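You operate a simulated robot arm through the tools that you are given. There is no shell and no other tool.

Carry out the task below with a simulated robot arm. There is one attempt and no reset: what you move stays moved.

## Task
Slide the BANK label into the grey binder's spine pocket and close up the row.
Fine: grey binder up to the yellow one, pine bookend up to the grey binder, gaps under a centimetre; black, yellow and orange binders stay. Set down upright: pine bookend.

Only the result counts: the job must be done as asked and must still hold three seconds after the hand-in. Knocking over, shifting, dropping, spilling or breaking anything else fails it.

## Robot
A 6-joint arm with a two-finger parallel gripper, fixed in place. Base frame: the origin is at the foot of the arm, x ahead of it, y to its left, z up. Readings come in m, degrees, newtons and seconds.
With the tool pointing down near the work surface it reaches from about 0.18 to 0.84 m from the base axis. Its first joint turns from -166.0 to 166.0 degrees. Payload 3.91 kg.
Tool frame: the origin (TCP) lies between the finger pads and is the grasp point; the fingertips stand 0.03 m ahead of it; z points along the fingers, y is the line along which they close. Largest opening 0.11 m; finger width 0.02, thickness 0.01; the body of the gripper, 0.048 by 0.112 m, starts 0.055 m behind the TCP.
Orientation is that of the tool frame in the base frame, as [roll, pitch, yaw] about the fixed x, y, z axes, in that order (R = Rz(yaw) Ry(pitch) Rx(roll)). With the fingers straight down and closing along the base's y, the tool's x points along the base's -x, its y along +y and its z along -z.

## Interface
- The arm moves only by the tool play_rows. Its argument "series" is a list of rows, each a list of 3 entries, a list of its own where there are three numbers: the shift along the base's x, y, z in units of 40 mm (1.0 is 40 mm), then the turn, a rotation vector about the base's x, y, z in units of 8 degrees (1.0 is 8 degrees), then the closure, from 0 (fully open) to 1 (shut). In form: [[[tx, ty, tz], [wx, wy, wz], fingers], ...]. A call has 1 to 20 rows; each row shifts and turns the commanded pose from where the row before left it. A call with a number of a shift or a turn outside -1 to 1 is refused whole. Rows are played at 5 a second. More than 0.05 m and 8.6 degrees between two rows, or a gripper value outside its range, and nothing of the call is played. Where a pose cannot be reached the arm comes as near as it can. A force on the tool above 90 N (or 10 N above the force at the start of the call, whichever is more), or a blocked arm, ends the call early, and 0.2 s more pass. The fingers move at their own pace (about 0.108 m/s each) and stop on an object; they squeeze with about 36 N. The grip force told is the motor's: it shows also when the fingers shut on nothing. Time passes only in rows, and 0.2 s behind the last, so rows that do not move let the fingers close. The reply holds the time, the measured pose of the TCP, the force on the tool along the base axes, the opening and the grip force, in the units named above and with some noise, with the torque about the TCP (base axes, N m) and any sound that the robot's microphone picked up.
- Cameras (640 x 400 px; columns grow to the right, rows downward): "scene" is fixed at [0.2158, 0.5101, 1.6388]; the picture's right is [-0.97, -0.25, 0.00], its down [-0.15, 0.59, -0.80] and it looks along [0.20, -0.77, -0.60] (base axes); focal length 360 px, centre (320, 200). "wrist" rides on the gripper at [0.077, 0.007, -0.114] in the tool frame; the picture's right is [-0.09, 1.00, 0.00], its down [-0.80, -0.07, -0.59] and it looks along [-0.59, -0.05, 0.80] (tool axes); focal length 270 px, centre (320, 200). There is no depth. A picture from a camera that has moved, and an enlarged one, comes with that camera's place and axes in the base frame and with its lens. The place of the scene camera against the robot may be out by one fixed shift of up to 0.025 m in any direction.
- grab_frame(camera): a new picture of that camera. It takes no simulated time.
- raise_lower(by): slides the trunk up (or, below 0, down) by that many m; the arm rides with it, the base frame stays. It gives what a move gives, with no picture.
- zoom(camera, box): a new picture of the part [left, top, right, bottom] of that camera's present view, enlarged. It takes no simulated time.
- close_job(): hands the job in; it is judged then, once.

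Places have to be worked out from the pictures, the camera data and where the tool is seen. Open the gripper and draw the arm clear of the work before you hand the job in, unless the task says otherwise.

The tools are called after ">>>" as name(argument=value, ...) on one line, values as JSON. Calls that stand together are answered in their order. play_rows: Moves the arm, as the interface text tells. Its arguments: {"type":"object","properties":{"series":{"type":"array","items":{"type":"array"}}},"required":["series"]} The other tools are called the same way: raise_lower (by) slides the trunk up or down; grab_frame (camera) takes a picture; zoom (camera, box) takes an enlarged picture of a part of a camera's view; close_job () hands the job in.

At the start:

```text
clock: 0.0
tool_pos: [0.3568, -0.2538, 1.2287]
tool_rot: [-179.9, -0.1, -180.0]
force: [0.1, -0.5, -0.2]
ft_torque: [0.01, 0.02, -0.03]
grip_width: 0.11
grasp_force: 0.0
trunk travel left (down, up): [-0.475, 0.065]
```

scene: 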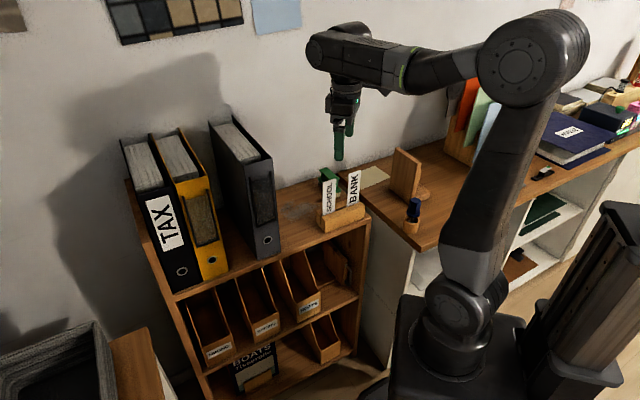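
wrist: 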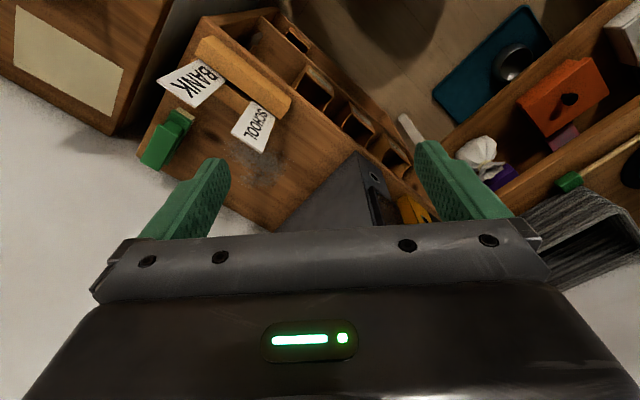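

I start by looking closely at the scene: the binders, the labels in the wooden holder and the pine bookend on the right-hand cabinet. I'll zoom into each of them.

>>> zoom(camera="scene", box=[100, 100, 300, 300])

>>> zoom(camera="scene", box=[280, 120, 460, 260])

>>> zoom(camera="wrist", box=[100, 0, 440, 230])

>>> grab_frame(camera="scene")

```text
2.00 times, centred on (200, 200) of scene
camera zoom: at [0.2158, 0.5101, 1.6388], right [-0.97, -0.25, 0.0], down [-0.15, 0.59, -0.8], along [0.2, -0.77, -0.6], focal length 720 px, centre (560, 200)
```

zoom: 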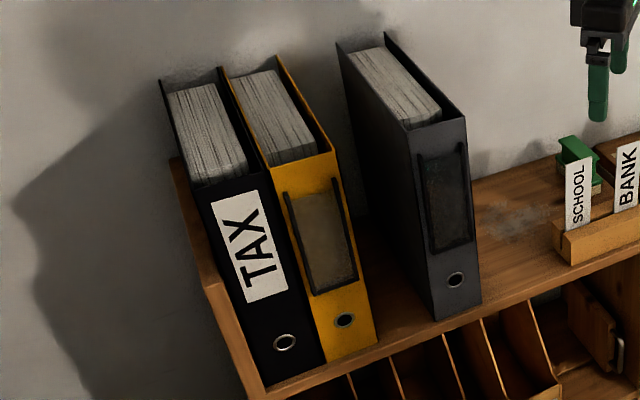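

```text
2.86 times, centred on (370, 190) of scene
camera zoom: at [0.2158, 0.5101, 1.6388], right [-0.97, -0.25, 0.0], down [-0.15, 0.59, -0.8], along [0.2, -0.77, -0.6], focal length 1029 px, centre (177, 229)
```

zoom: 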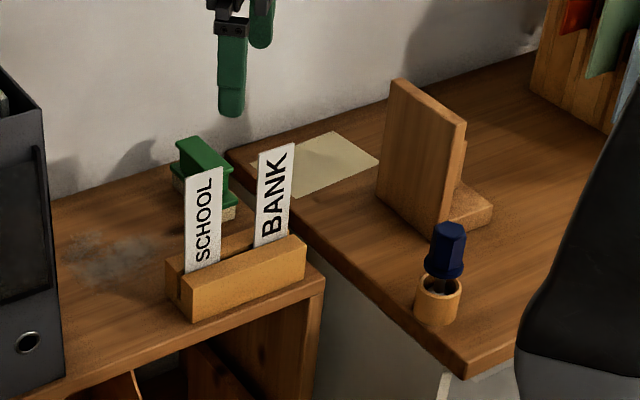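

```text
1.74 times, centred on (270, 115) of wrist
camera zoom: at [0.2789, -0.2482, 1.3446], right [0.09, 1.0, 0.0], down [0.8, -0.07, 0.59], along [0.59, -0.05, -0.8], focal length 470 px, centre (407, 348)
```

zoom: 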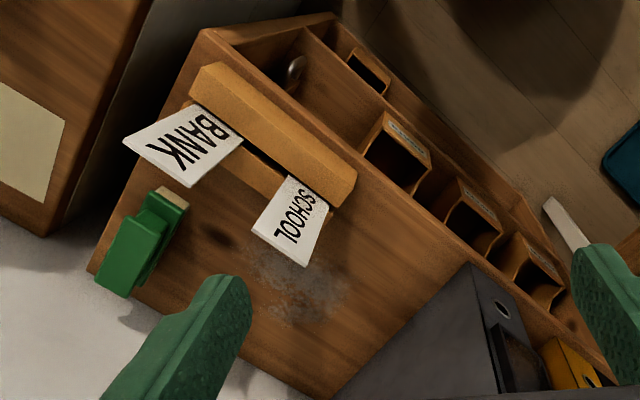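

```text
taken
```

scene: 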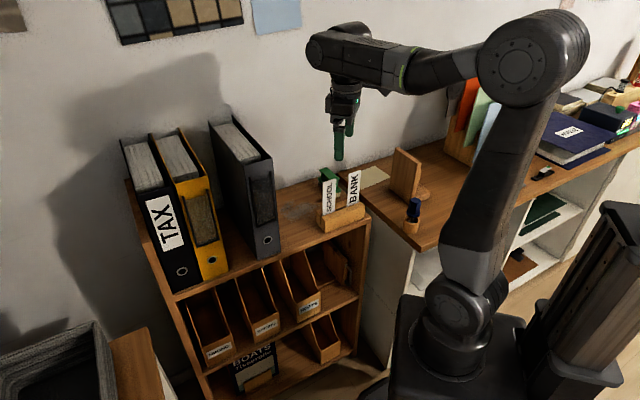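

Triangulating both pictures: the shelf top lies at about z=0.857 and its front edge runs about 44° from the base x axis. The BANK label's top is near (0.344,-0.41,1.044) and the grey spine near (0.55,-0.18). I turn the gripper about -46° so the wrist camera faces the spines.

>>> play_rows(series=[[[-0.24, 0.64, 0.17], [0, 0, -0.958], 0], [[-0.24, 0.64, 0.17], [0, 0, -0.958], 0], [[-0.24, 0.64, 0.17], [0, 0, -0.958], 0], [[-0.24, 0.64, 0.17], [0, 0, -0.958], 0], [[-0.24, 0.64, 0.17], [0, 0, -0.958], 0], [[-0.24, 0.64, 0.17], [0, 0, -0.958], 0], [[0, 0, 0], [0, 0, 0], 0]])

>>> grab_frame(camera="wrist")

>>> grab_frame(camera="scene")

```text
clock: 1.6
tool_pos: [0.3099, -0.1021, 1.2546]
tool_rot: [-177.7, -2.9, 133.4]
force: [-0.3, -0.8, 0.6]
ft_torque: [-0.02, -0.01, -0.03]
grip_width: 0.1098
grasp_force: 0.0
trunk travel left (down, up): [-0.475, 0.065]
```

```text
taken
camera wrist: at [0.2687, -0.044, 1.3726], right [0.78, 0.62, -0.04], down [0.54, -0.63, 0.56], along [0.32, -0.46, -0.83], focal length 270 px, centre (320, 200)
```

wrist: 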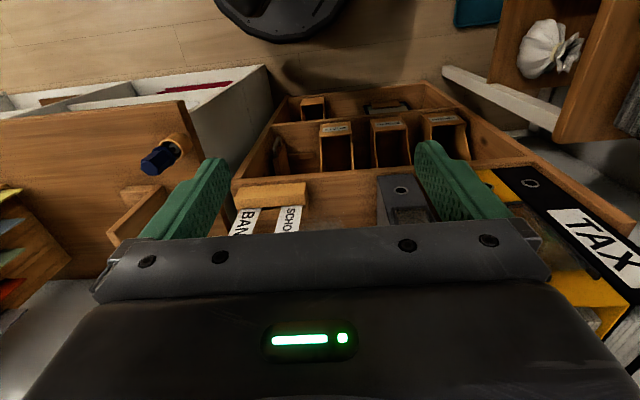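

```text
taken
```

scene: 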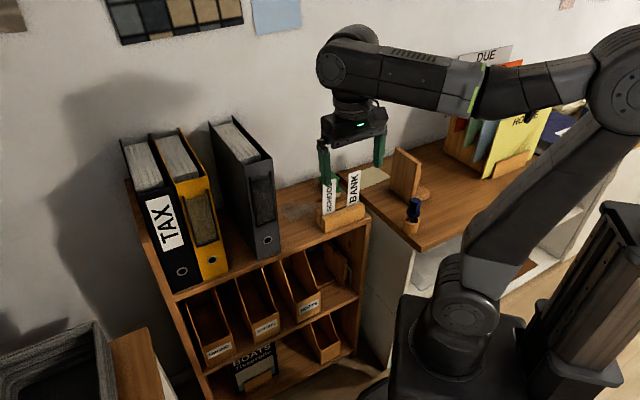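

The pose fell a little short at that height, so I raise the trunk, which gives more room above the binders. Then I tilt the fingers forward so the wrist camera looks straight at the grey spine.

>>> raise_lower(by=0.06)

>>> play_rows(series=[[[0.1, 0.1, -0.1], [-0.722, -0.692, 0], 0], [[0.1, 0.1, -0.1], [-0.722, -0.692, 0], 0], [[0.1, 0.1, -0.1], [-0.722, -0.692, 0], 0], [[0.1, 0.1, -0.1], [-0.722, -0.692, 0], 0], [[0.1, 0.1, -0.1], [-0.722, -0.692, 0], 0], [[0, 0, 0], [0, 0, 0], 0]])

>>> grab_frame(camera="wrist")

```text
clock: 2.6
tool_pos: [0.3093, -0.1012, 1.3159]
tool_rot: [-177.8, -2.7, 133.6]
force: [-0.2, -1.0, 0.3]
ft_torque: [0.01, 0.02, 0.02]
grip_width: 0.1101
grasp_force: 0.1
trunk travel left (down, up): [-0.535, 0.005]
```

```text
clock: 3.2
tool_pos: [0.3357, -0.092, 1.2786]
tool_rot: [-172.6, 6.4, 135.1]
force: [0.2, 0.1, 1.0]
ft_torque: [-0.04, -0.01, 0.04]
grip_width: 0.1098
grasp_force: 0.0
trunk travel left (down, up): [-0.535, 0.005]
stopped in row 2: the arm was blocked; the commanded pose is now the measured one
```

```text
taken
camera wrist: at [0.2871, -0.0152, 1.3828], right [0.77, 0.63, -0.12], down [0.52, -0.51, 0.69], along [0.37, -0.59, -0.72], focal length 270 px, centre (320, 200)
```

wrist: 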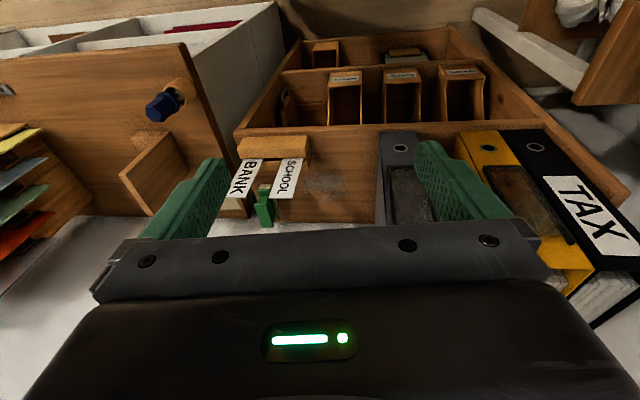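

The arm reports blocked with no contact force, so it is probably too folded at that height. I'll level the small sideways tilt, move forward and down into easier reach, and then tilt in smaller steps.

>>> play_rows(series=[[[0.4, -0.36, -0.74], [0.31, -0.325, 0], 0], [[0.4, -0.36, -0.74], [0.31, -0.325, 0], 0], [[0.4, -0.36, -0.74], [0, 0, 0], 0], [[0.4, -0.36, -0.74], [0, 0, 0], 0], [[0, 0, 0], [0, 0, 0], 0]])

>>> play_rows(series=[[[0, 0, 0], [-0.6, -0.575, 0], 0], [[0, 0, 0], [-0.6, -0.575, 0], 0], [[0, 0, 0], [-0.6, -0.575, 0], 0], [[0, 0, 0], [-0.6, -0.575, 0], 0], [[0, 0, 0], [0, 0, 0], 0]])

>>> grab_frame(camera="wrist")

```text
clock: 4.4
tool_pos: [0.3983, -0.1502, 1.1556]
tool_rot: [179.9, 6.9, 134.2]
force: [0.0, 0.3, -0.3]
ft_torque: [-0.01, 0.01, -0.04]
grip_width: 0.1102
grasp_force: 0.1
trunk travel left (down, up): [-0.535, 0.005]
```

```text
clock: 5.6
tool_pos: [0.3995, -0.1506, 1.1617]
tool_rot: [-179.7, 33.3, 134.3]
force: [0.2, 0.0, 1.0]
ft_torque: [0.01, 0.0, -0.01]
grip_width: 0.1101
grasp_force: 0.0
trunk travel left (down, up): [-0.535, 0.005]
```

```text
taken
camera wrist: at [0.3143, -0.0547, 1.2146], right [0.77, 0.64, 0.04], down [0.19, -0.29, 0.94], along [0.61, -0.71, -0.34], focal length 270 px, centre (320, 200)
```

wrist: 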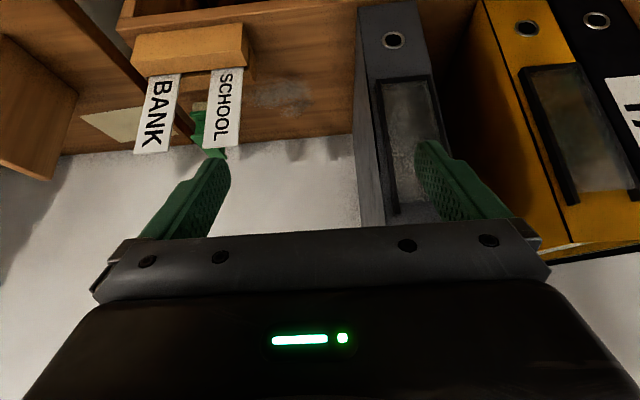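

Now the grey spine and its pocket are in view (the picture is upside-down). I zoom in on the pocket and the label holder.

>>> zoom(camera="wrist", box=[340, 0, 480, 240])

>>> zoom(camera="wrist", box=[120, 20, 270, 170])

>>> zoom(camera="wrist", box=[460, 0, 640, 240])

```text
1.67 times, centred on (410, 120) of wrist
camera zoom: at [0.3143, -0.0547, 1.2146], right [0.77, 0.64, 0.04], down [0.19, -0.29, 0.94], along [0.61, -0.71, -0.34], focal length 450 px, centre (170, 333)
```

zoom: 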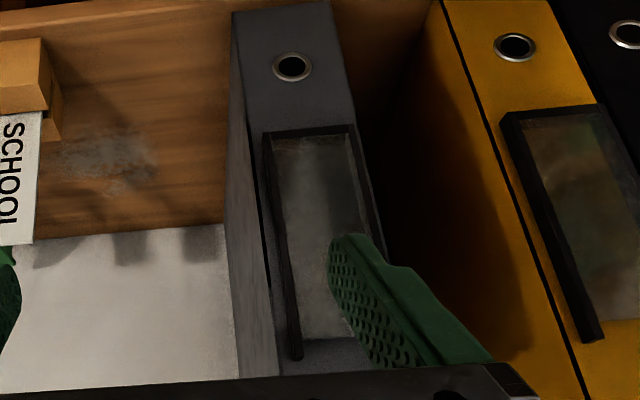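

```text
2.67 times, centred on (195, 95) of wrist
camera zoom: at [0.3143, -0.0547, 1.2146], right [0.77, 0.64, 0.04], down [0.19, -0.29, 0.94], along [0.61, -0.71, -0.34], focal length 721 px, centre (653, 480)
```

zoom: 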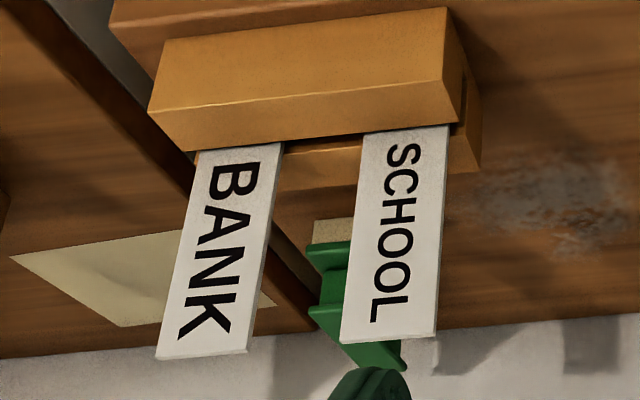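

```text
1.67 times, centred on (550, 120) of wrist
camera zoom: at [0.3143, -0.0547, 1.2146], right [0.77, 0.64, 0.04], down [0.19, -0.29, 0.94], along [0.61, -0.71, -0.34], focal length 450 px, centre (-63, 333)
```

zoom: 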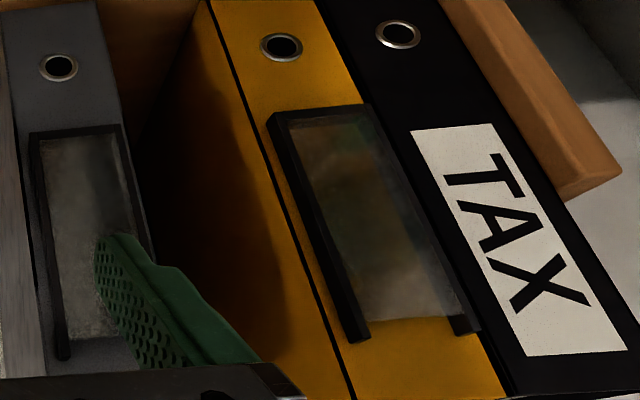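

The pocket has side rails, a bottom bar and a clear front pane, open at the top. The BANK label's top centre comes out near (0.348,-0.416,1.032), its width about 0.044. I shift along the row for a second, squarer view of the pocket.

>>> play_rows(series=[[[0.48, 0.46, 0.3], [0, 0, 0], 0], [[0.48, 0.46, 0.3], [0, 0, 0], 0], [[0.48, 0.46, 0.3], [0, 0, 0], 0], [[0, 0, 0], [0, 0, 0], 0]])

>>> grab_frame(camera="wrist")

>>> zoom(camera="wrist", box=[220, 0, 420, 240])

```text
clock: 6.6
tool_pos: [0.4549, -0.0925, 1.1974]
tool_rot: [-179.7, 33.3, 134.3]
force: [-0.8, 0.7, 0.1]
ft_torque: [0.02, 0.0, -0.03]
grip_width: 0.1102
grasp_force: 0.1
trunk travel left (down, up): [-0.535, 0.005]
```

```text
taken
camera wrist: at [0.3701, 0.0025, 1.2513], right [0.77, 0.64, 0.04], down [0.19, -0.29, 0.94], along [0.61, -0.71, -0.35], focal length 270 px, centre (320, 200)
```

wrist: 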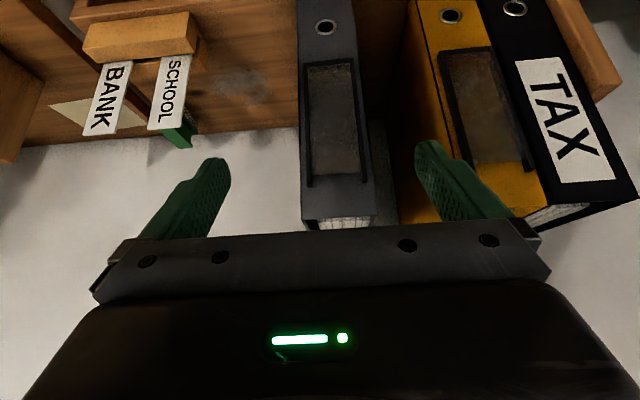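

```text
1.67 times, centred on (320, 120) of wrist
camera zoom: at [0.3701, 0.0025, 1.2513], right [0.77, 0.64, 0.04], down [0.19, -0.29, 0.94], along [0.61, -0.71, -0.35], focal length 450 px, centre (320, 333)
```

zoom: 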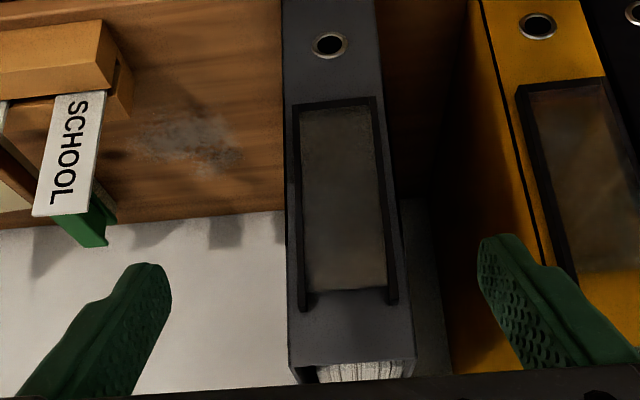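

That is a clear view of the whole pocket. I zoom in on its mouth and its lower end for exact corners.

>>> zoom(camera="wrist", box=[280, 150, 400, 240])

>>> zoom(camera="wrist", box=[280, 0, 400, 90])

>>> zoom(camera="wrist", box=[60, 0, 220, 150])

>>> zoom(camera="wrist", box=[400, 0, 640, 230])

```text
4.44 times, centred on (340, 195) of wrist
camera zoom: at [0.3701, 0.0025, 1.2513], right [0.77, 0.64, 0.04], down [0.19, -0.29, 0.94], along [0.61, -0.71, -0.35], focal length 1201 px, centre (231, 222)
```

zoom: 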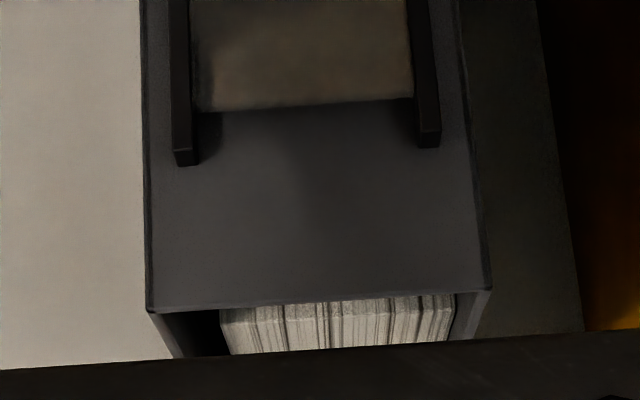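

```text
4.44 times, centred on (340, 45) of wrist
camera zoom: at [0.3701, 0.0025, 1.2513], right [0.77, 0.64, 0.04], down [0.19, -0.29, 0.94], along [0.61, -0.71, -0.35], focal length 1201 px, centre (231, 889)
```

zoom: 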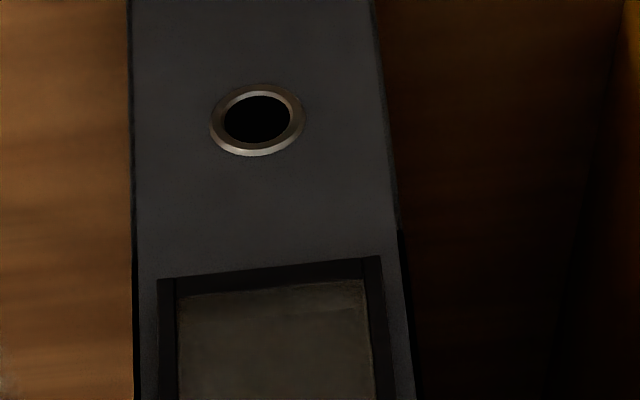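

```text
2.67 times, centred on (140, 75) of wrist
camera zoom: at [0.3701, 0.0025, 1.2513], right [0.77, 0.64, 0.04], down [0.19, -0.29, 0.94], along [0.61, -0.71, -0.35], focal length 721 px, centre (800, 533)
```

zoom: 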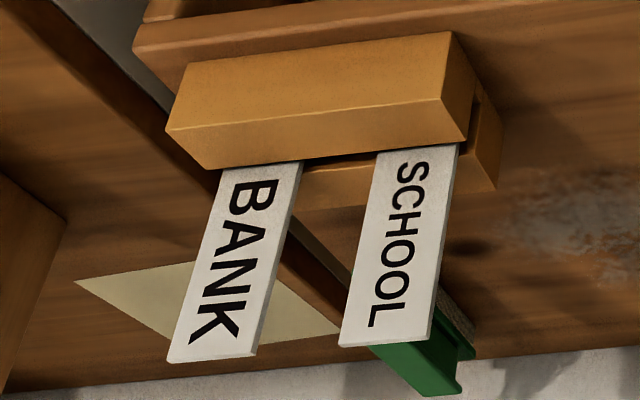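

```text
1.74 times, centred on (520, 115) of wrist
camera zoom: at [0.3701, 0.0025, 1.2513], right [0.77, 0.64, 0.04], down [0.19, -0.29, 0.94], along [0.61, -0.71, -0.35], focal length 470 px, centre (-28, 348)
```

zoom: 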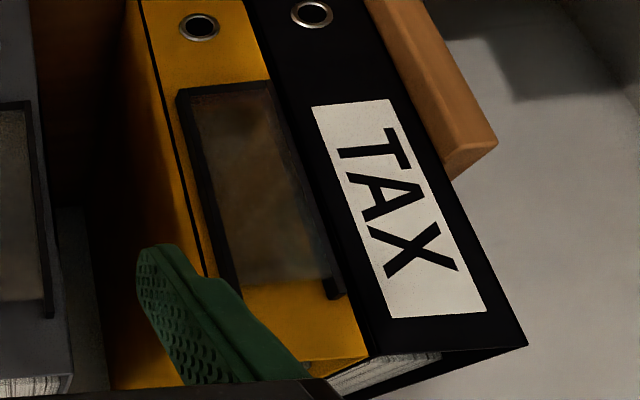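

From the two views: rail tops are at z≈1.143, pane top at 1.133, pocket floor at 0.988, spine top at 1.177 and spine plane at n≈0.508 (n being depth towards the wall). The inner pocket width is about 0.048 m for a 0.043 m label. I level the tool and swing it above BANK with the fingers closing across the label.

>>> play_rows(series=[[[0, 0, 0], [0.747, 0.724, 0], 0], [[0, 0, 0], [0.747, 0.724, 0], 0], [[0, 0, 0], [0.747, 0.724, 0], 0], [[0, 0, 0], [0.747, 0.724, 0], 0], [[-0.223, -0.673, -0.077], [0, 0, 0.9375], 0], [[-0.223, -0.673, -0.077], [0, 0, 0.9375], 0], [[-0.223, -0.673, -0.077], [0, 0, 0.9375], 0], [[-0.223, -0.673, -0.077], [0, 0, 0.9375], 0], [[-0.223, -0.673, -0.077], [0, 0, 0.9375], 0], [[-0.223, -0.673, -0.077], [0, 0, 0.9375], 0.3], [[-0.223, -0.673, -0.077], [0, 0, 0.9375], 0.5], [[-0.223, -0.673, -0.077], [0, 0, 0.9375], 0.6], [[-0.223, -0.673, -0.077], [0, 0, 0.9375], 0.6], [[-0.223, -0.673, -0.077], [0, 0, 0.9375], 0.6], [[-0.223, -0.673, -0.077], [0, 0, 0.9375], 0.6], [[-0.223, -0.673, -0.077], [0, 0, 0.9375], 0.6], [[0, 0, 0], [0, 0, 0], 0.6], [[0, 0, 0], [0, 0, 0], 0.6]])

>>> grab_frame(camera="wrist")

>>> grab_frame(camera="scene")

```text
clock: 10.4
tool_pos: [0.3494, -0.4199, 1.1599]
tool_rot: [-179.8, 0.0, -135.7]
force: [-0.7, 0.6, -0.6]
ft_torque: [-0.01, -0.02, 0.0]
grip_width: 0.0438
grasp_force: 0.1
trunk travel left (down, up): [-0.535, 0.005]
```

```text
taken
camera wrist: at [0.2885, -0.4695, 1.2757], right [-0.63, 0.77, 0.0], down [0.62, 0.51, 0.6], along [0.46, 0.38, -0.8], focal length 270 px, centre (320, 200)
```

wrist: 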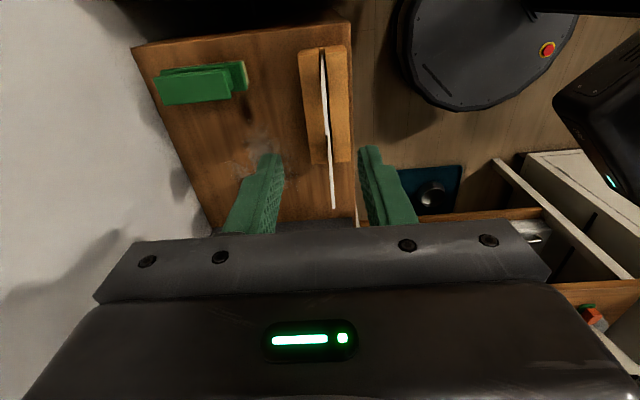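

```text
taken
```

scene: 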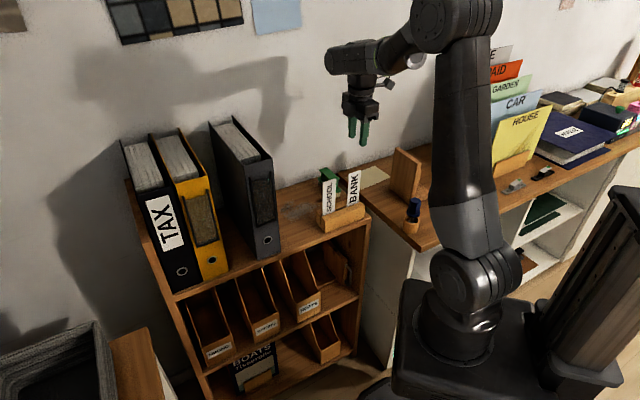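

The gripper is above BANK with the fingers closing across it. I zoom in to check the label's centring between the fingers.

>>> zoom(camera="wrist", box=[230, 30, 420, 220])

>>> zoom(camera="scene", box=[300, 90, 400, 240])

```text
2.11 times, centred on (325, 125) of wrist
camera zoom: at [0.2885, -0.4695, 1.2757], right [-0.63, 0.77, 0.0], down [0.62, 0.51, 0.6], along [0.46, 0.38, -0.8], focal length 569 px, centre (310, 358)
```

zoom: 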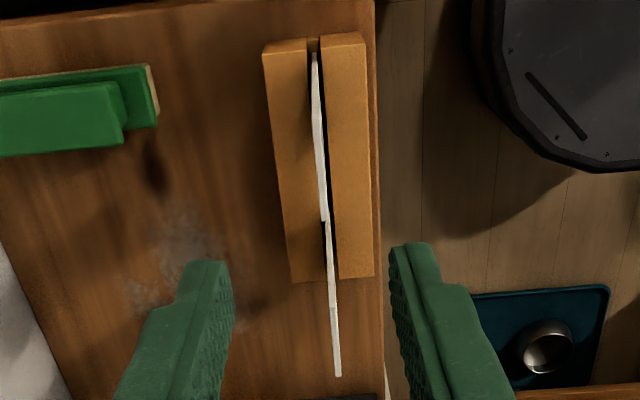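

```text
2.67 times, centred on (350, 165) of scene
camera zoom: at [0.2158, 0.5101, 1.6388], right [-0.97, -0.25, 0.0], down [-0.15, 0.59, -0.8], along [0.2, -0.77, -0.6], focal length 960 px, centre (240, 293)
```

zoom: 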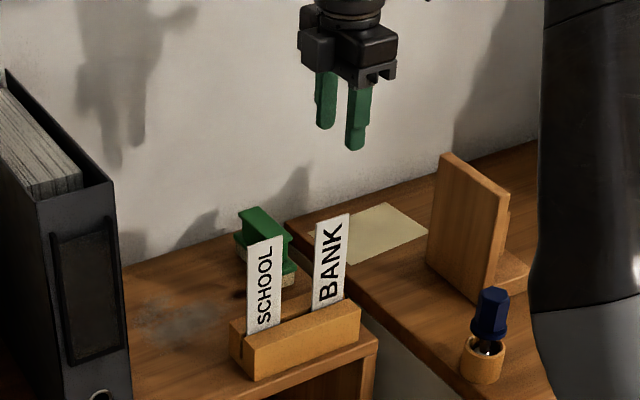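

The label sits slightly towards the robot side of centre. Pose readings scatter by a couple of millimetres, so I take a still reading or two before correcting.

>>> play_rows(series=[[[0, 0, 0], [0, 0, 0], 0.6]])

>>> play_rows(series=[[[0, 0, 0], [0, 0, 0], 0.6]])

>>> zoom(camera="wrist", box=[270, 40, 370, 140])

```text
clock: 10.8
tool_pos: [0.35, -0.4191, 1.1612]
tool_rot: [-179.8, 0.1, -135.7]
force: [0.4, -0.2, 0.7]
ft_torque: [-0.02, 0.0, 0.0]
grip_width: 0.0439
grasp_force: 0.0
trunk travel left (down, up): [-0.535, 0.005]
```

```text
clock: 11.2
tool_pos: [0.3497, -0.419, 1.161]
tool_rot: [-179.7, 0.1, -135.8]
force: [0.4, 0.8, 0.2]
ft_torque: [0.03, -0.02, -0.01]
grip_width: 0.044
grasp_force: 0.1
trunk travel left (down, up): [-0.535, 0.005]
```

```text
4.00 times, centred on (320, 90) of wrist
camera zoom: at [0.2884, -0.4693, 1.2758], right [-0.63, 0.77, 0.0], down [0.62, 0.51, 0.6], along [0.46, 0.37, -0.8], focal length 1081 px, centre (320, 640)
```

zoom: 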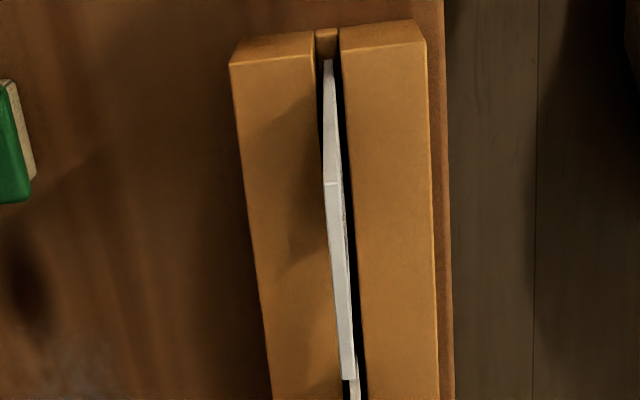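

The label is about 3 mm thick and parallel to the fingers; the tool needs about 4 mm shift across it and 3 mm along it. I correct that and come down part of the way, with the fingertips still above the label's top edge.

>>> play_rows(series=[[[-0.01, 0.134, -0.5], [0, 0, 0], 0.6], [[0, 0, -0.7], [0, 0, 0], 0.6], [[0, 0, -0.8], [0, 0, 0], 0.6], [[0, 0, 0], [0, 0, 0], 0.6], [[0, 0, 0], [0, 0, 0], 0.6]])

>>> zoom(camera="wrist", box=[220, 60, 420, 210])

>>> zoom(camera="scene", box=[310, 130, 390, 230])

```text
clock: 12.4
tool_pos: [0.35, -0.4129, 1.0817]
tool_rot: [-179.8, 0.1, -135.7]
force: [0.2, -0.8, -0.6]
ft_torque: [-0.02, 0.03, -0.02]
grip_width: 0.0439
grasp_force: 0.1
trunk travel left (down, up): [-0.535, 0.005]
```

```text
2.67 times, centred on (320, 135) of wrist
camera zoom: at [0.2882, -0.4629, 1.1969], right [-0.63, 0.77, 0.0], down [0.62, 0.51, 0.6], along [0.46, 0.37, -0.8], focal length 721 px, centre (320, 373)
```

zoom: 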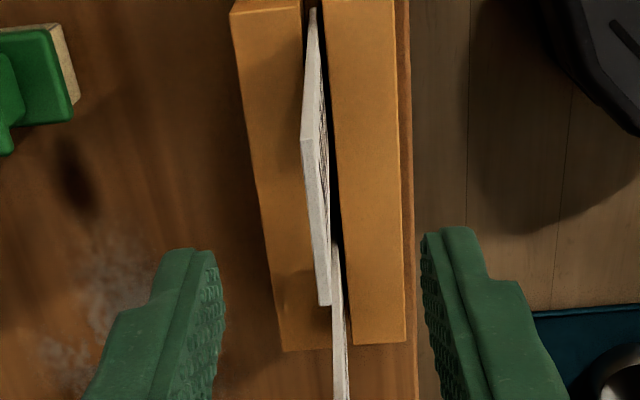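

```text
4.00 times, centred on (350, 180) of scene
camera zoom: at [0.2158, 0.5101, 1.6388], right [-0.97, -0.25, 0.0], down [-0.15, 0.59, -0.8], along [0.2, -0.77, -0.6], focal length 1440 px, centre (200, 280)
```

zoom: 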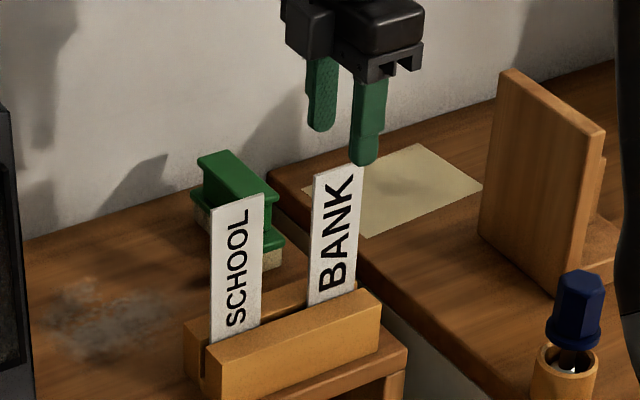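

The label is centred between the fingers. I go down the last 32 mm so the tips overlap the label's top by about 12 mm, then close.

>>> play_rows(series=[[[0, 0, -0.4], [0, 0, 0], 0.6], [[0, 0, -0.4], [0, 0, 0], 0.6], [[0, 0, 0], [0, 0, 0], 0.6], [[0, 0, 0], [0, 0, 0], 0.8], [[0, 0, 0], [0, 0, 0], 1.0], [[0, 0, 0], [0, 0, 0], 1.0], [[0, 0, 0], [0, 0, 0], 1.0]])

>>> zoom(camera="wrist", box=[220, 60, 420, 210])

>>> zoom(camera="scene", box=[310, 130, 390, 230])

```text
clock: 14.0
tool_pos: [0.3502, -0.4122, 1.0495]
tool_rot: [-179.8, 0.1, -135.7]
force: [-0.2, -0.1, -0.2]
ft_torque: [0.0, 0.01, 0.0]
grip_width: 0.0008
grasp_force: 36.1
trunk travel left (down, up): [-0.535, 0.005]
```

```text
2.67 times, centred on (320, 135) of wrist
camera zoom: at [0.2889, -0.4623, 1.1649], right [-0.63, 0.77, 0.0], down [0.62, 0.51, 0.6], along [0.46, 0.37, -0.8], focal length 721 px, centre (320, 373)
```

zoom: 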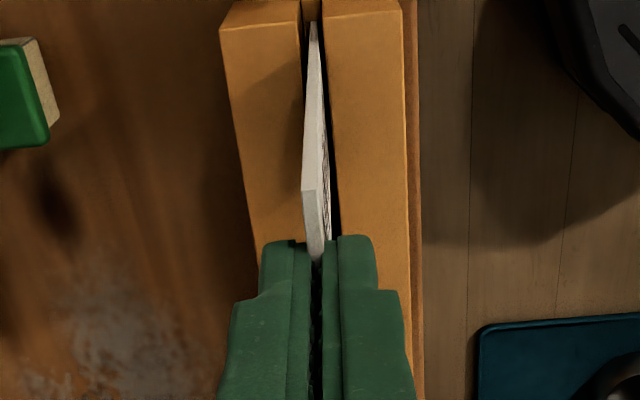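

```text
4.00 times, centred on (350, 180) of scene
camera zoom: at [0.2158, 0.5101, 1.6388], right [-0.97, -0.25, 0.0], down [-0.15, 0.59, -0.8], along [0.2, -0.77, -0.6], focal length 1440 px, centre (200, 280)
```

zoom: 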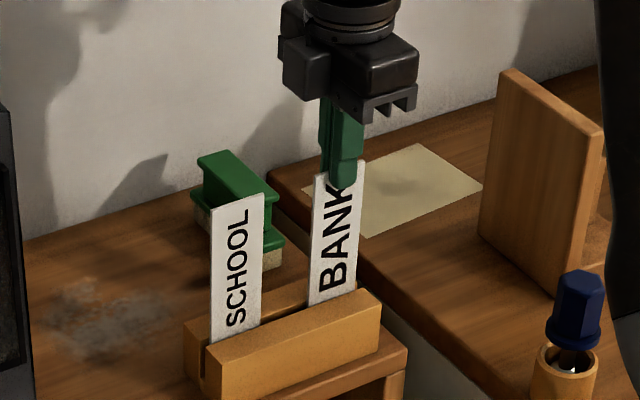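

The opening reads 0.8 mm with a grip force of 36 N, so it is not clear whether the thin card is held. I lift 12 mm and check whether BANK comes along.

>>> play_rows(series=[[[0, 0, 0.15], [0, 0, 0], 1.0], [[0, 0, 0.15], [0, 0, 0], 1.0], [[0, 0, 0], [0, 0, 0], 1.0]])

>>> zoom(camera="scene", box=[310, 130, 390, 230])

>>> zoom(camera="wrist", box=[220, 60, 420, 210])

```text
clock: 14.8
tool_pos: [0.3501, -0.4117, 1.0612]
tool_rot: [-179.7, 0.1, -135.6]
force: [-0.1, -0.5, 0.5]
ft_torque: [0.0, 0.01, 0.01]
grip_width: 0.0007
grasp_force: 36.1
trunk travel left (down, up): [-0.535, 0.005]
```

```text
4.00 times, centred on (350, 180) of scene
camera zoom: at [0.2158, 0.5101, 1.6388], right [-0.97, -0.25, 0.0], down [-0.15, 0.59, -0.8], along [0.2, -0.77, -0.6], focal length 1440 px, centre (200, 280)
```

zoom: 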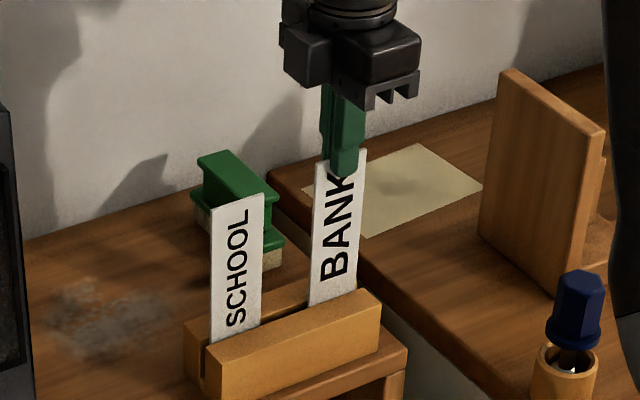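

```text
2.67 times, centred on (320, 135) of wrist
camera zoom: at [0.2884, -0.4618, 1.1758], right [-0.63, 0.77, 0.0], down [0.62, 0.51, 0.6], along [0.46, 0.37, -0.8], focal length 721 px, centre (320, 373)
```

zoom: 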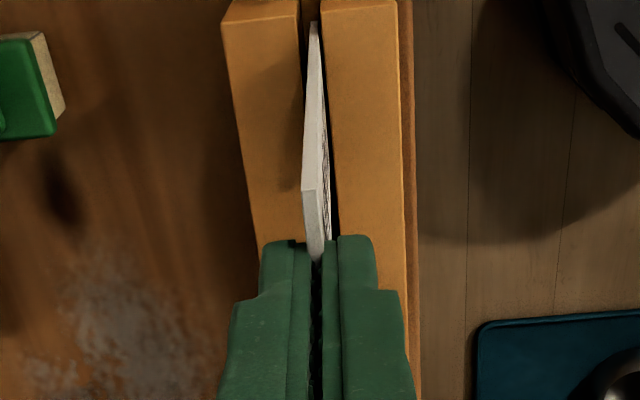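

BANK is held and lifting straight out. I lift it clear, up to about TCP z=1.32, still over the holder.

>>> play_rows(series=[[[0, 0, 0.5], [0, 0, 0], 1.0], [[0, 0, 0.6], [0, 0, 0], 1.0], [[0, 0, 0.7], [0, 0, 0], 1.0], [[0, 0, 0.7], [0, 0, 0], 1.0], [[0, 0, 0.7], [0, 0, 0], 1.0], [[0, 0, 0.7], [0, 0, 0], 1.0], [[0, 0, 0.7], [0, 0, 0], 1.0], [[0, 0, 0.7], [0, 0, 0], 1.0], [[0, 0, 0.7], [0, 0, 0], 1.0], [[0, 0, 0.5], [0, 0, 0], 1.0], [[0, 0, 0], [0, 0, 0], 1.0], [[0, 0, 0], [0, 0, 0], 1.0]])

>>> grab_frame(camera="scene")

>>> grab_frame(camera="wrist")

```text
clock: 17.4
tool_pos: [0.3508, -0.4132, 1.3189]
tool_rot: [-179.8, 0.0, -135.7]
force: [0.3, 0.7, -0.3]
ft_torque: [0.02, -0.01, 0.01]
grip_width: 0.0009
grasp_force: 35.8
trunk travel left (down, up): [-0.535, 0.005]
```

```text
taken
```

scene: 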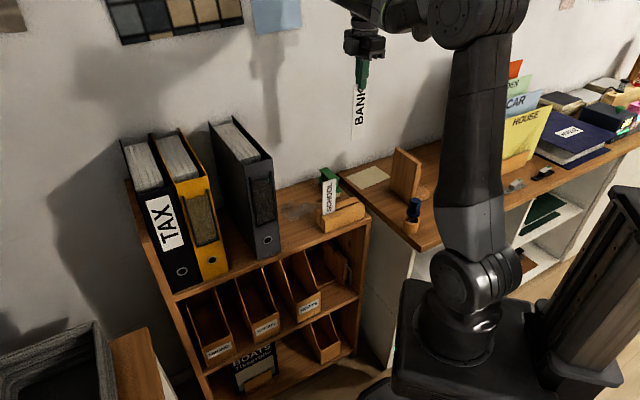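

```text
taken
camera wrist: at [0.288, -0.462, 1.4344], right [-0.63, 0.77, 0.0], down [0.62, 0.51, 0.6], along [0.46, 0.37, -0.8], focal length 270 px, centre (320, 200)
```

wrist: 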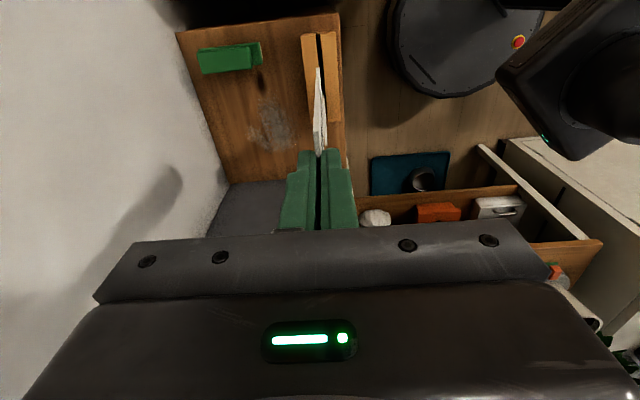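

The label is out and hangs straight. I zoom in to measure its length and how it sits in the fingers.

>>> zoom(camera="scene", box=[320, 20, 400, 150])

>>> zoom(camera="wrist", box=[270, 40, 370, 160])

```text
3.08 times, centred on (360, 85) of scene
camera zoom: at [0.2158, 0.5101, 1.6388], right [-0.97, -0.25, 0.0], down [-0.15, 0.59, -0.8], along [0.2, -0.77, -0.6], focal length 1108 px, centre (197, 554)
```

zoom: 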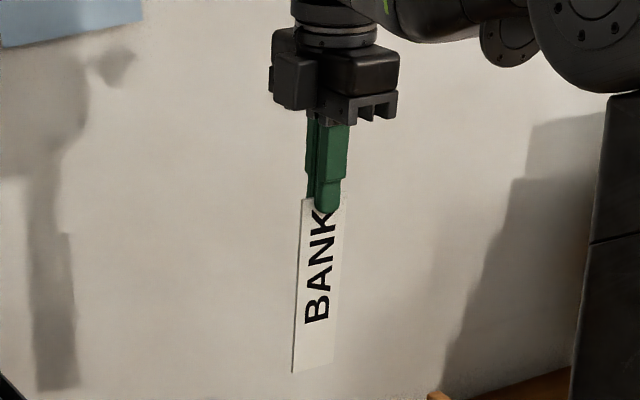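

```text
3.33 times, centred on (320, 100) of wrist
camera zoom: at [0.288, -0.462, 1.4344], right [-0.63, 0.77, 0.0], down [0.62, 0.51, 0.6], along [0.46, 0.37, -0.8], focal length 901 px, centre (320, 533)
```

zoom: 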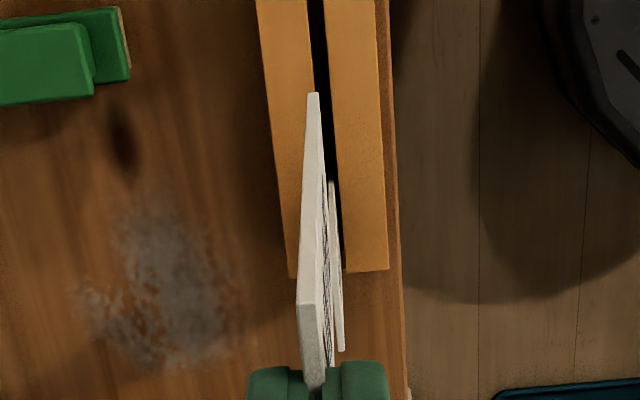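

The label is about 0.157 m long, hangs plumb and is centred to within 1 mm in the fingers. I carry it around the front to hover before the grey pocket, about 3 cm out from the spine.

>>> play_rows(series=[[[-0.52, 0.54, 0.19], [0, 0, 0], 1.0], [[-0.52, 0.54, 0.19], [0, 0, 0], 1.0], [[0.5, 0.486, 0], [0, 0, 0], 1.0], [[0.697, 0.678, 0], [0, 0, 0], 1.0], [[0.697, 0.678, 0], [0, 0, 0], 1.0], [[0.697, 0.678, 0], [0, 0, 0], 1.0], [[0.697, 0.678, 0], [0, 0, 0], 1.0], [[0.697, 0.678, 0], [0, 0, 0], 1.0], [[0.697, 0.678, 0], [0, 0, 0], 1.0], [[0.697, 0.678, 0], [0, 0, 0], 1.0], [[0.197, 0.192, 0], [0, 0, 0], 1.0], [[0, 0, 0], [0, 0, 0], 1.0], [[0, 0, 0], [0, 0, 0], 1.0]])

>>> grab_frame(camera="wrist")

>>> grab_frame(camera="scene")

```text
clock: 20.2
tool_pos: [0.531, -0.1501, 1.3345]
tool_rot: [-179.8, 0.1, -135.6]
force: [0.4, 0.7, -0.1]
ft_torque: [0.01, -0.02, -0.03]
grip_width: 0.0007
grasp_force: 36.1
trunk travel left (down, up): [-0.535, 0.005]
```

```text
taken
camera wrist: at [0.4697, -0.2008, 1.45], right [-0.63, 0.77, 0.0], down [0.62, 0.51, 0.6], along [0.46, 0.37, -0.8], focal length 270 px, centre (320, 200)
```

wrist: 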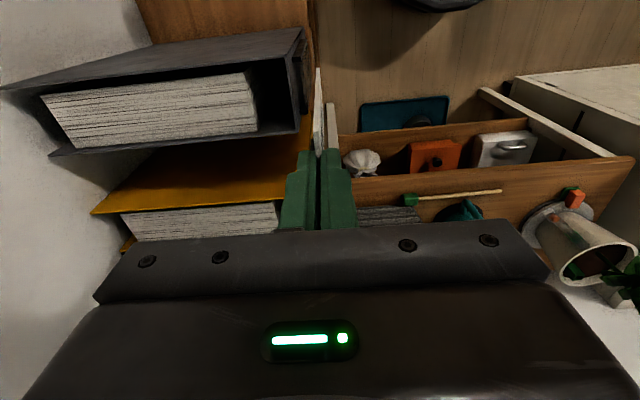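

```text
taken
```

scene: 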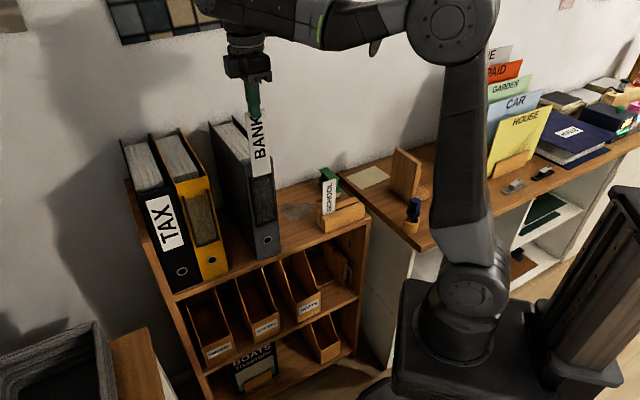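

The label hovers in front of the grey spine. I zoom in with both cameras to compare the label's lower edge with the pocket mouth.

>>> zoom(camera="wrist", box=[270, 20, 370, 120])

>>> zoom(camera="scene", box=[220, 80, 300, 210])

```text
4.00 times, centred on (320, 70) of wrist
camera zoom: at [0.4697, -0.2008, 1.45], right [-0.63, 0.77, 0.0], down [0.62, 0.51, 0.6], along [0.46, 0.37, -0.8], focal length 1081 px, centre (320, 720)
```

zoom: 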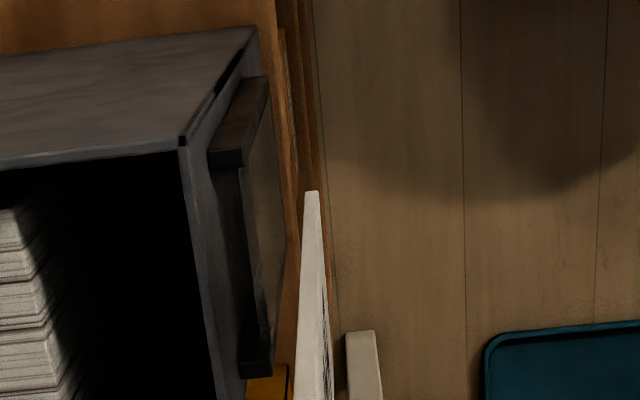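

```text
3.08 times, centred on (260, 145) of scene
camera zoom: at [0.2158, 0.5101, 1.6388], right [-0.97, -0.25, 0.0], down [-0.15, 0.59, -0.8], along [0.2, -0.77, -0.6], focal length 1108 px, centre (505, 369)
```

zoom: 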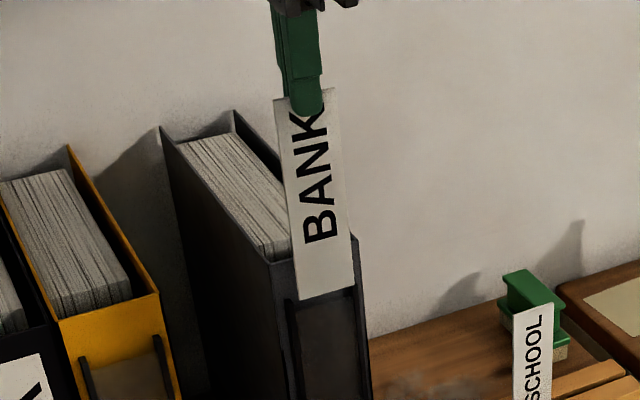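

The wrist view shows the mouth from above: spine at n≈0.505, rail fronts at n≈0.495, with the label bottom about 20 mm out from the slot. I enlarge further to pin down the pane and slot.

>>> zoom(camera="wrist", box=[285, 35, 325, 75])

>>> zoom(camera="wrist", box=[285, 75, 325, 125])

>>> zoom(camera="scene", box=[240, 150, 280, 200])

```text
10.00 times, centred on (305, 55) of wrist
camera zoom: at [0.4697, -0.2008, 1.45], right [-0.63, 0.77, 0.0], down [0.62, 0.51, 0.6], along [0.46, 0.37, -0.8], focal length 2703 px, centre (470, 1650)
```

zoom: 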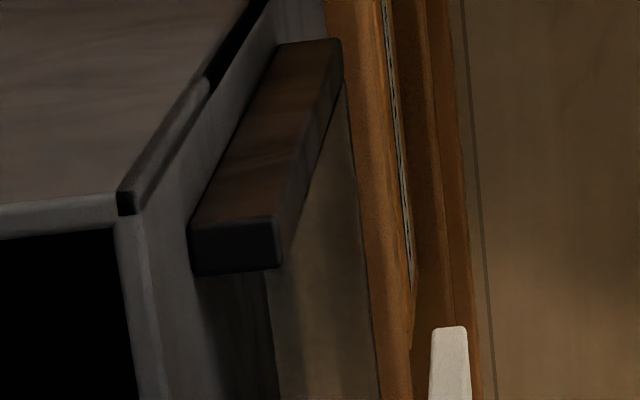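

```text
8.00 times, centred on (305, 100) of wrist
camera zoom: at [0.4697, -0.2008, 1.45], right [-0.63, 0.77, 0.0], down [0.62, 0.51, 0.6], along [0.46, 0.37, -0.8], focal length 2162 px, centre (440, 1000)
```

zoom: 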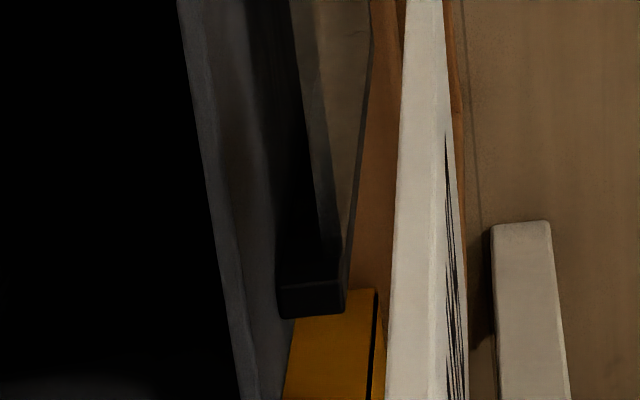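

```text
8.00 times, centred on (260, 175) of scene
camera zoom: at [0.2158, 0.5101, 1.6388], right [-0.97, -0.25, 0.0], down [-0.15, 0.59, -0.8], along [0.2, -0.77, -0.6], focal length 2880 px, centre (800, 400)
```

zoom: 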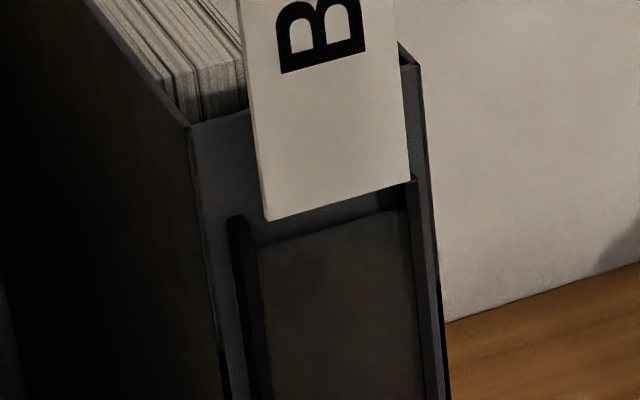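

In the same camera frame the slot centre is n≈0.5007 with 7 mm of gap, and the pocket centre is e≈0.2707. The label is at n=0.478, e≈0.2714. I shift 22.5 mm in and 1 mm sideways, staying above the rails.

>>> play_rows(series=[[[0.125, -0.14, 0], [0, 0, 0], 1.0], [[0.125, -0.14, 0], [0, 0, 0], 1.0], [[0.125, -0.14, 0], [0, 0, 0], 1.0], [[0, 0, 0], [0, 0, 0], 1.0], [[0, 0, 0], [0, 0, 0], 1.0]])

>>> zoom(camera="wrist", box=[295, 45, 345, 95])

>>> zoom(camera="wrist", box=[295, 75, 345, 135])

>>> zoom(camera="scene", box=[240, 150, 280, 200])

```text
clock: 21.4
tool_pos: [0.5464, -0.1665, 1.3323]
tool_rot: [-179.8, 0.1, -135.8]
force: [0.5, 0.4, -0.5]
ft_torque: [0.01, 0.0, 0.02]
grip_width: 0.0009
grasp_force: 36.5
trunk travel left (down, up): [-0.535, 0.005]
```

```text
8.00 times, centred on (320, 70) of wrist
camera zoom: at [0.4848, -0.2172, 1.4488], right [-0.63, 0.77, 0.0], down [0.62, 0.51, 0.6], along [0.46, 0.37, -0.8], focal length 2162 px, centre (320, 1240)
```

zoom: 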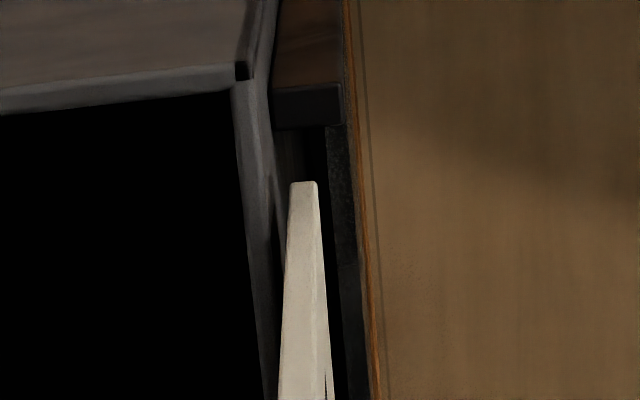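

```text
6.67 times, centred on (320, 105) of wrist
camera zoom: at [0.4848, -0.2172, 1.4488], right [-0.63, 0.77, 0.0], down [0.62, 0.51, 0.6], along [0.46, 0.37, -0.8], focal length 1802 px, centre (320, 833)
```

zoom: 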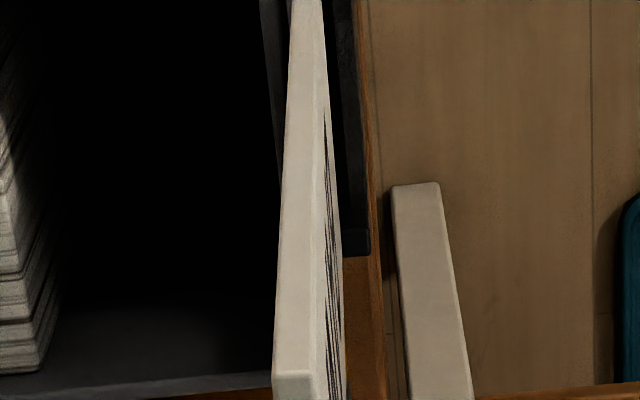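

```text
8.00 times, centred on (260, 175) of scene
camera zoom: at [0.2158, 0.5101, 1.6388], right [-0.97, -0.25, 0.0], down [-0.15, 0.59, -0.8], along [0.2, -0.77, -0.6], focal length 2880 px, centre (800, 400)
```

zoom: 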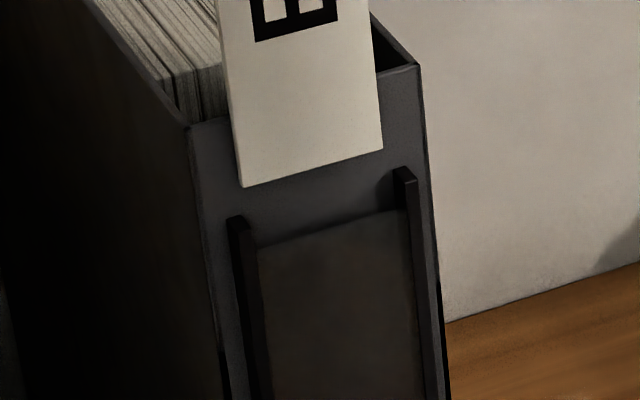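

The label bottom sits inside the slot outline with roughly 1–2 mm front and back and about 3 mm each side. I nudge 0.4 mm inward and lower 28 mm to enter the mouth, watching the force.

>>> play_rows(series=[[[0.007, -0.007, -0.15], [0, 0, 0], 1.0], [[0, 0, -0.15], [0, 0, 0], 1.0], [[0, 0, -0.15], [0, 0, 0], 1.0], [[0, 0, -0.15], [0, 0, 0], 1.0], [[0, 0, -0.1], [0, 0, 0], 1.0], [[0, 0, 0], [0, 0, 0], 1.0]])

>>> zoom(camera="wrist", box=[295, 45, 345, 95])

>>> zoom(camera="scene", box=[240, 150, 280, 200])

```text
clock: 22.8
tool_pos: [0.5459, -0.1696, 1.3072]
tool_rot: [-179.8, 0.1, -135.7]
force: [-0.7, -0.1, -0.4]
ft_torque: [0.02, 0.0, -0.01]
grip_width: 0.0008
grasp_force: 35.6
trunk travel left (down, up): [-0.535, 0.005]
```

```text
8.00 times, centred on (320, 70) of wrist
camera zoom: at [0.4845, -0.2194, 1.422], right [-0.63, 0.77, 0.0], down [0.62, 0.51, 0.6], along [0.46, 0.37, -0.8], focal length 2162 px, centre (320, 1240)
```

zoom: 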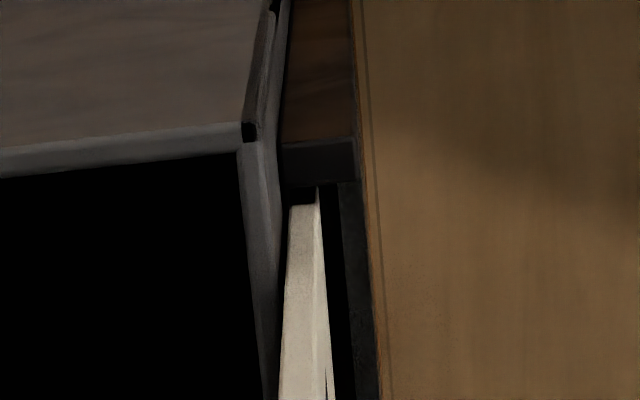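

```text
8.00 times, centred on (260, 175) of scene
camera zoom: at [0.2158, 0.5101, 1.6388], right [-0.97, -0.25, 0.0], down [-0.15, 0.59, -0.8], along [0.2, -0.77, -0.6], focal length 2880 px, centre (800, 400)
```

zoom: 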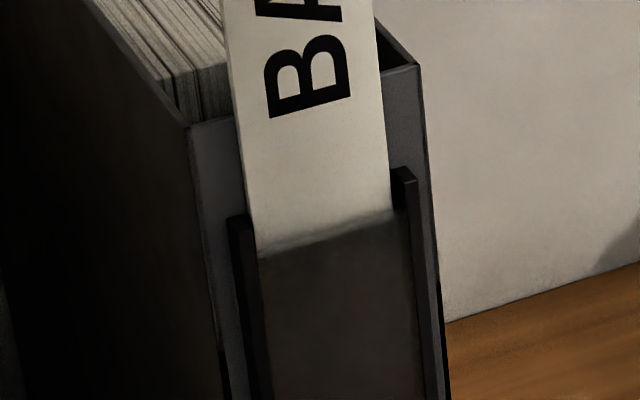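

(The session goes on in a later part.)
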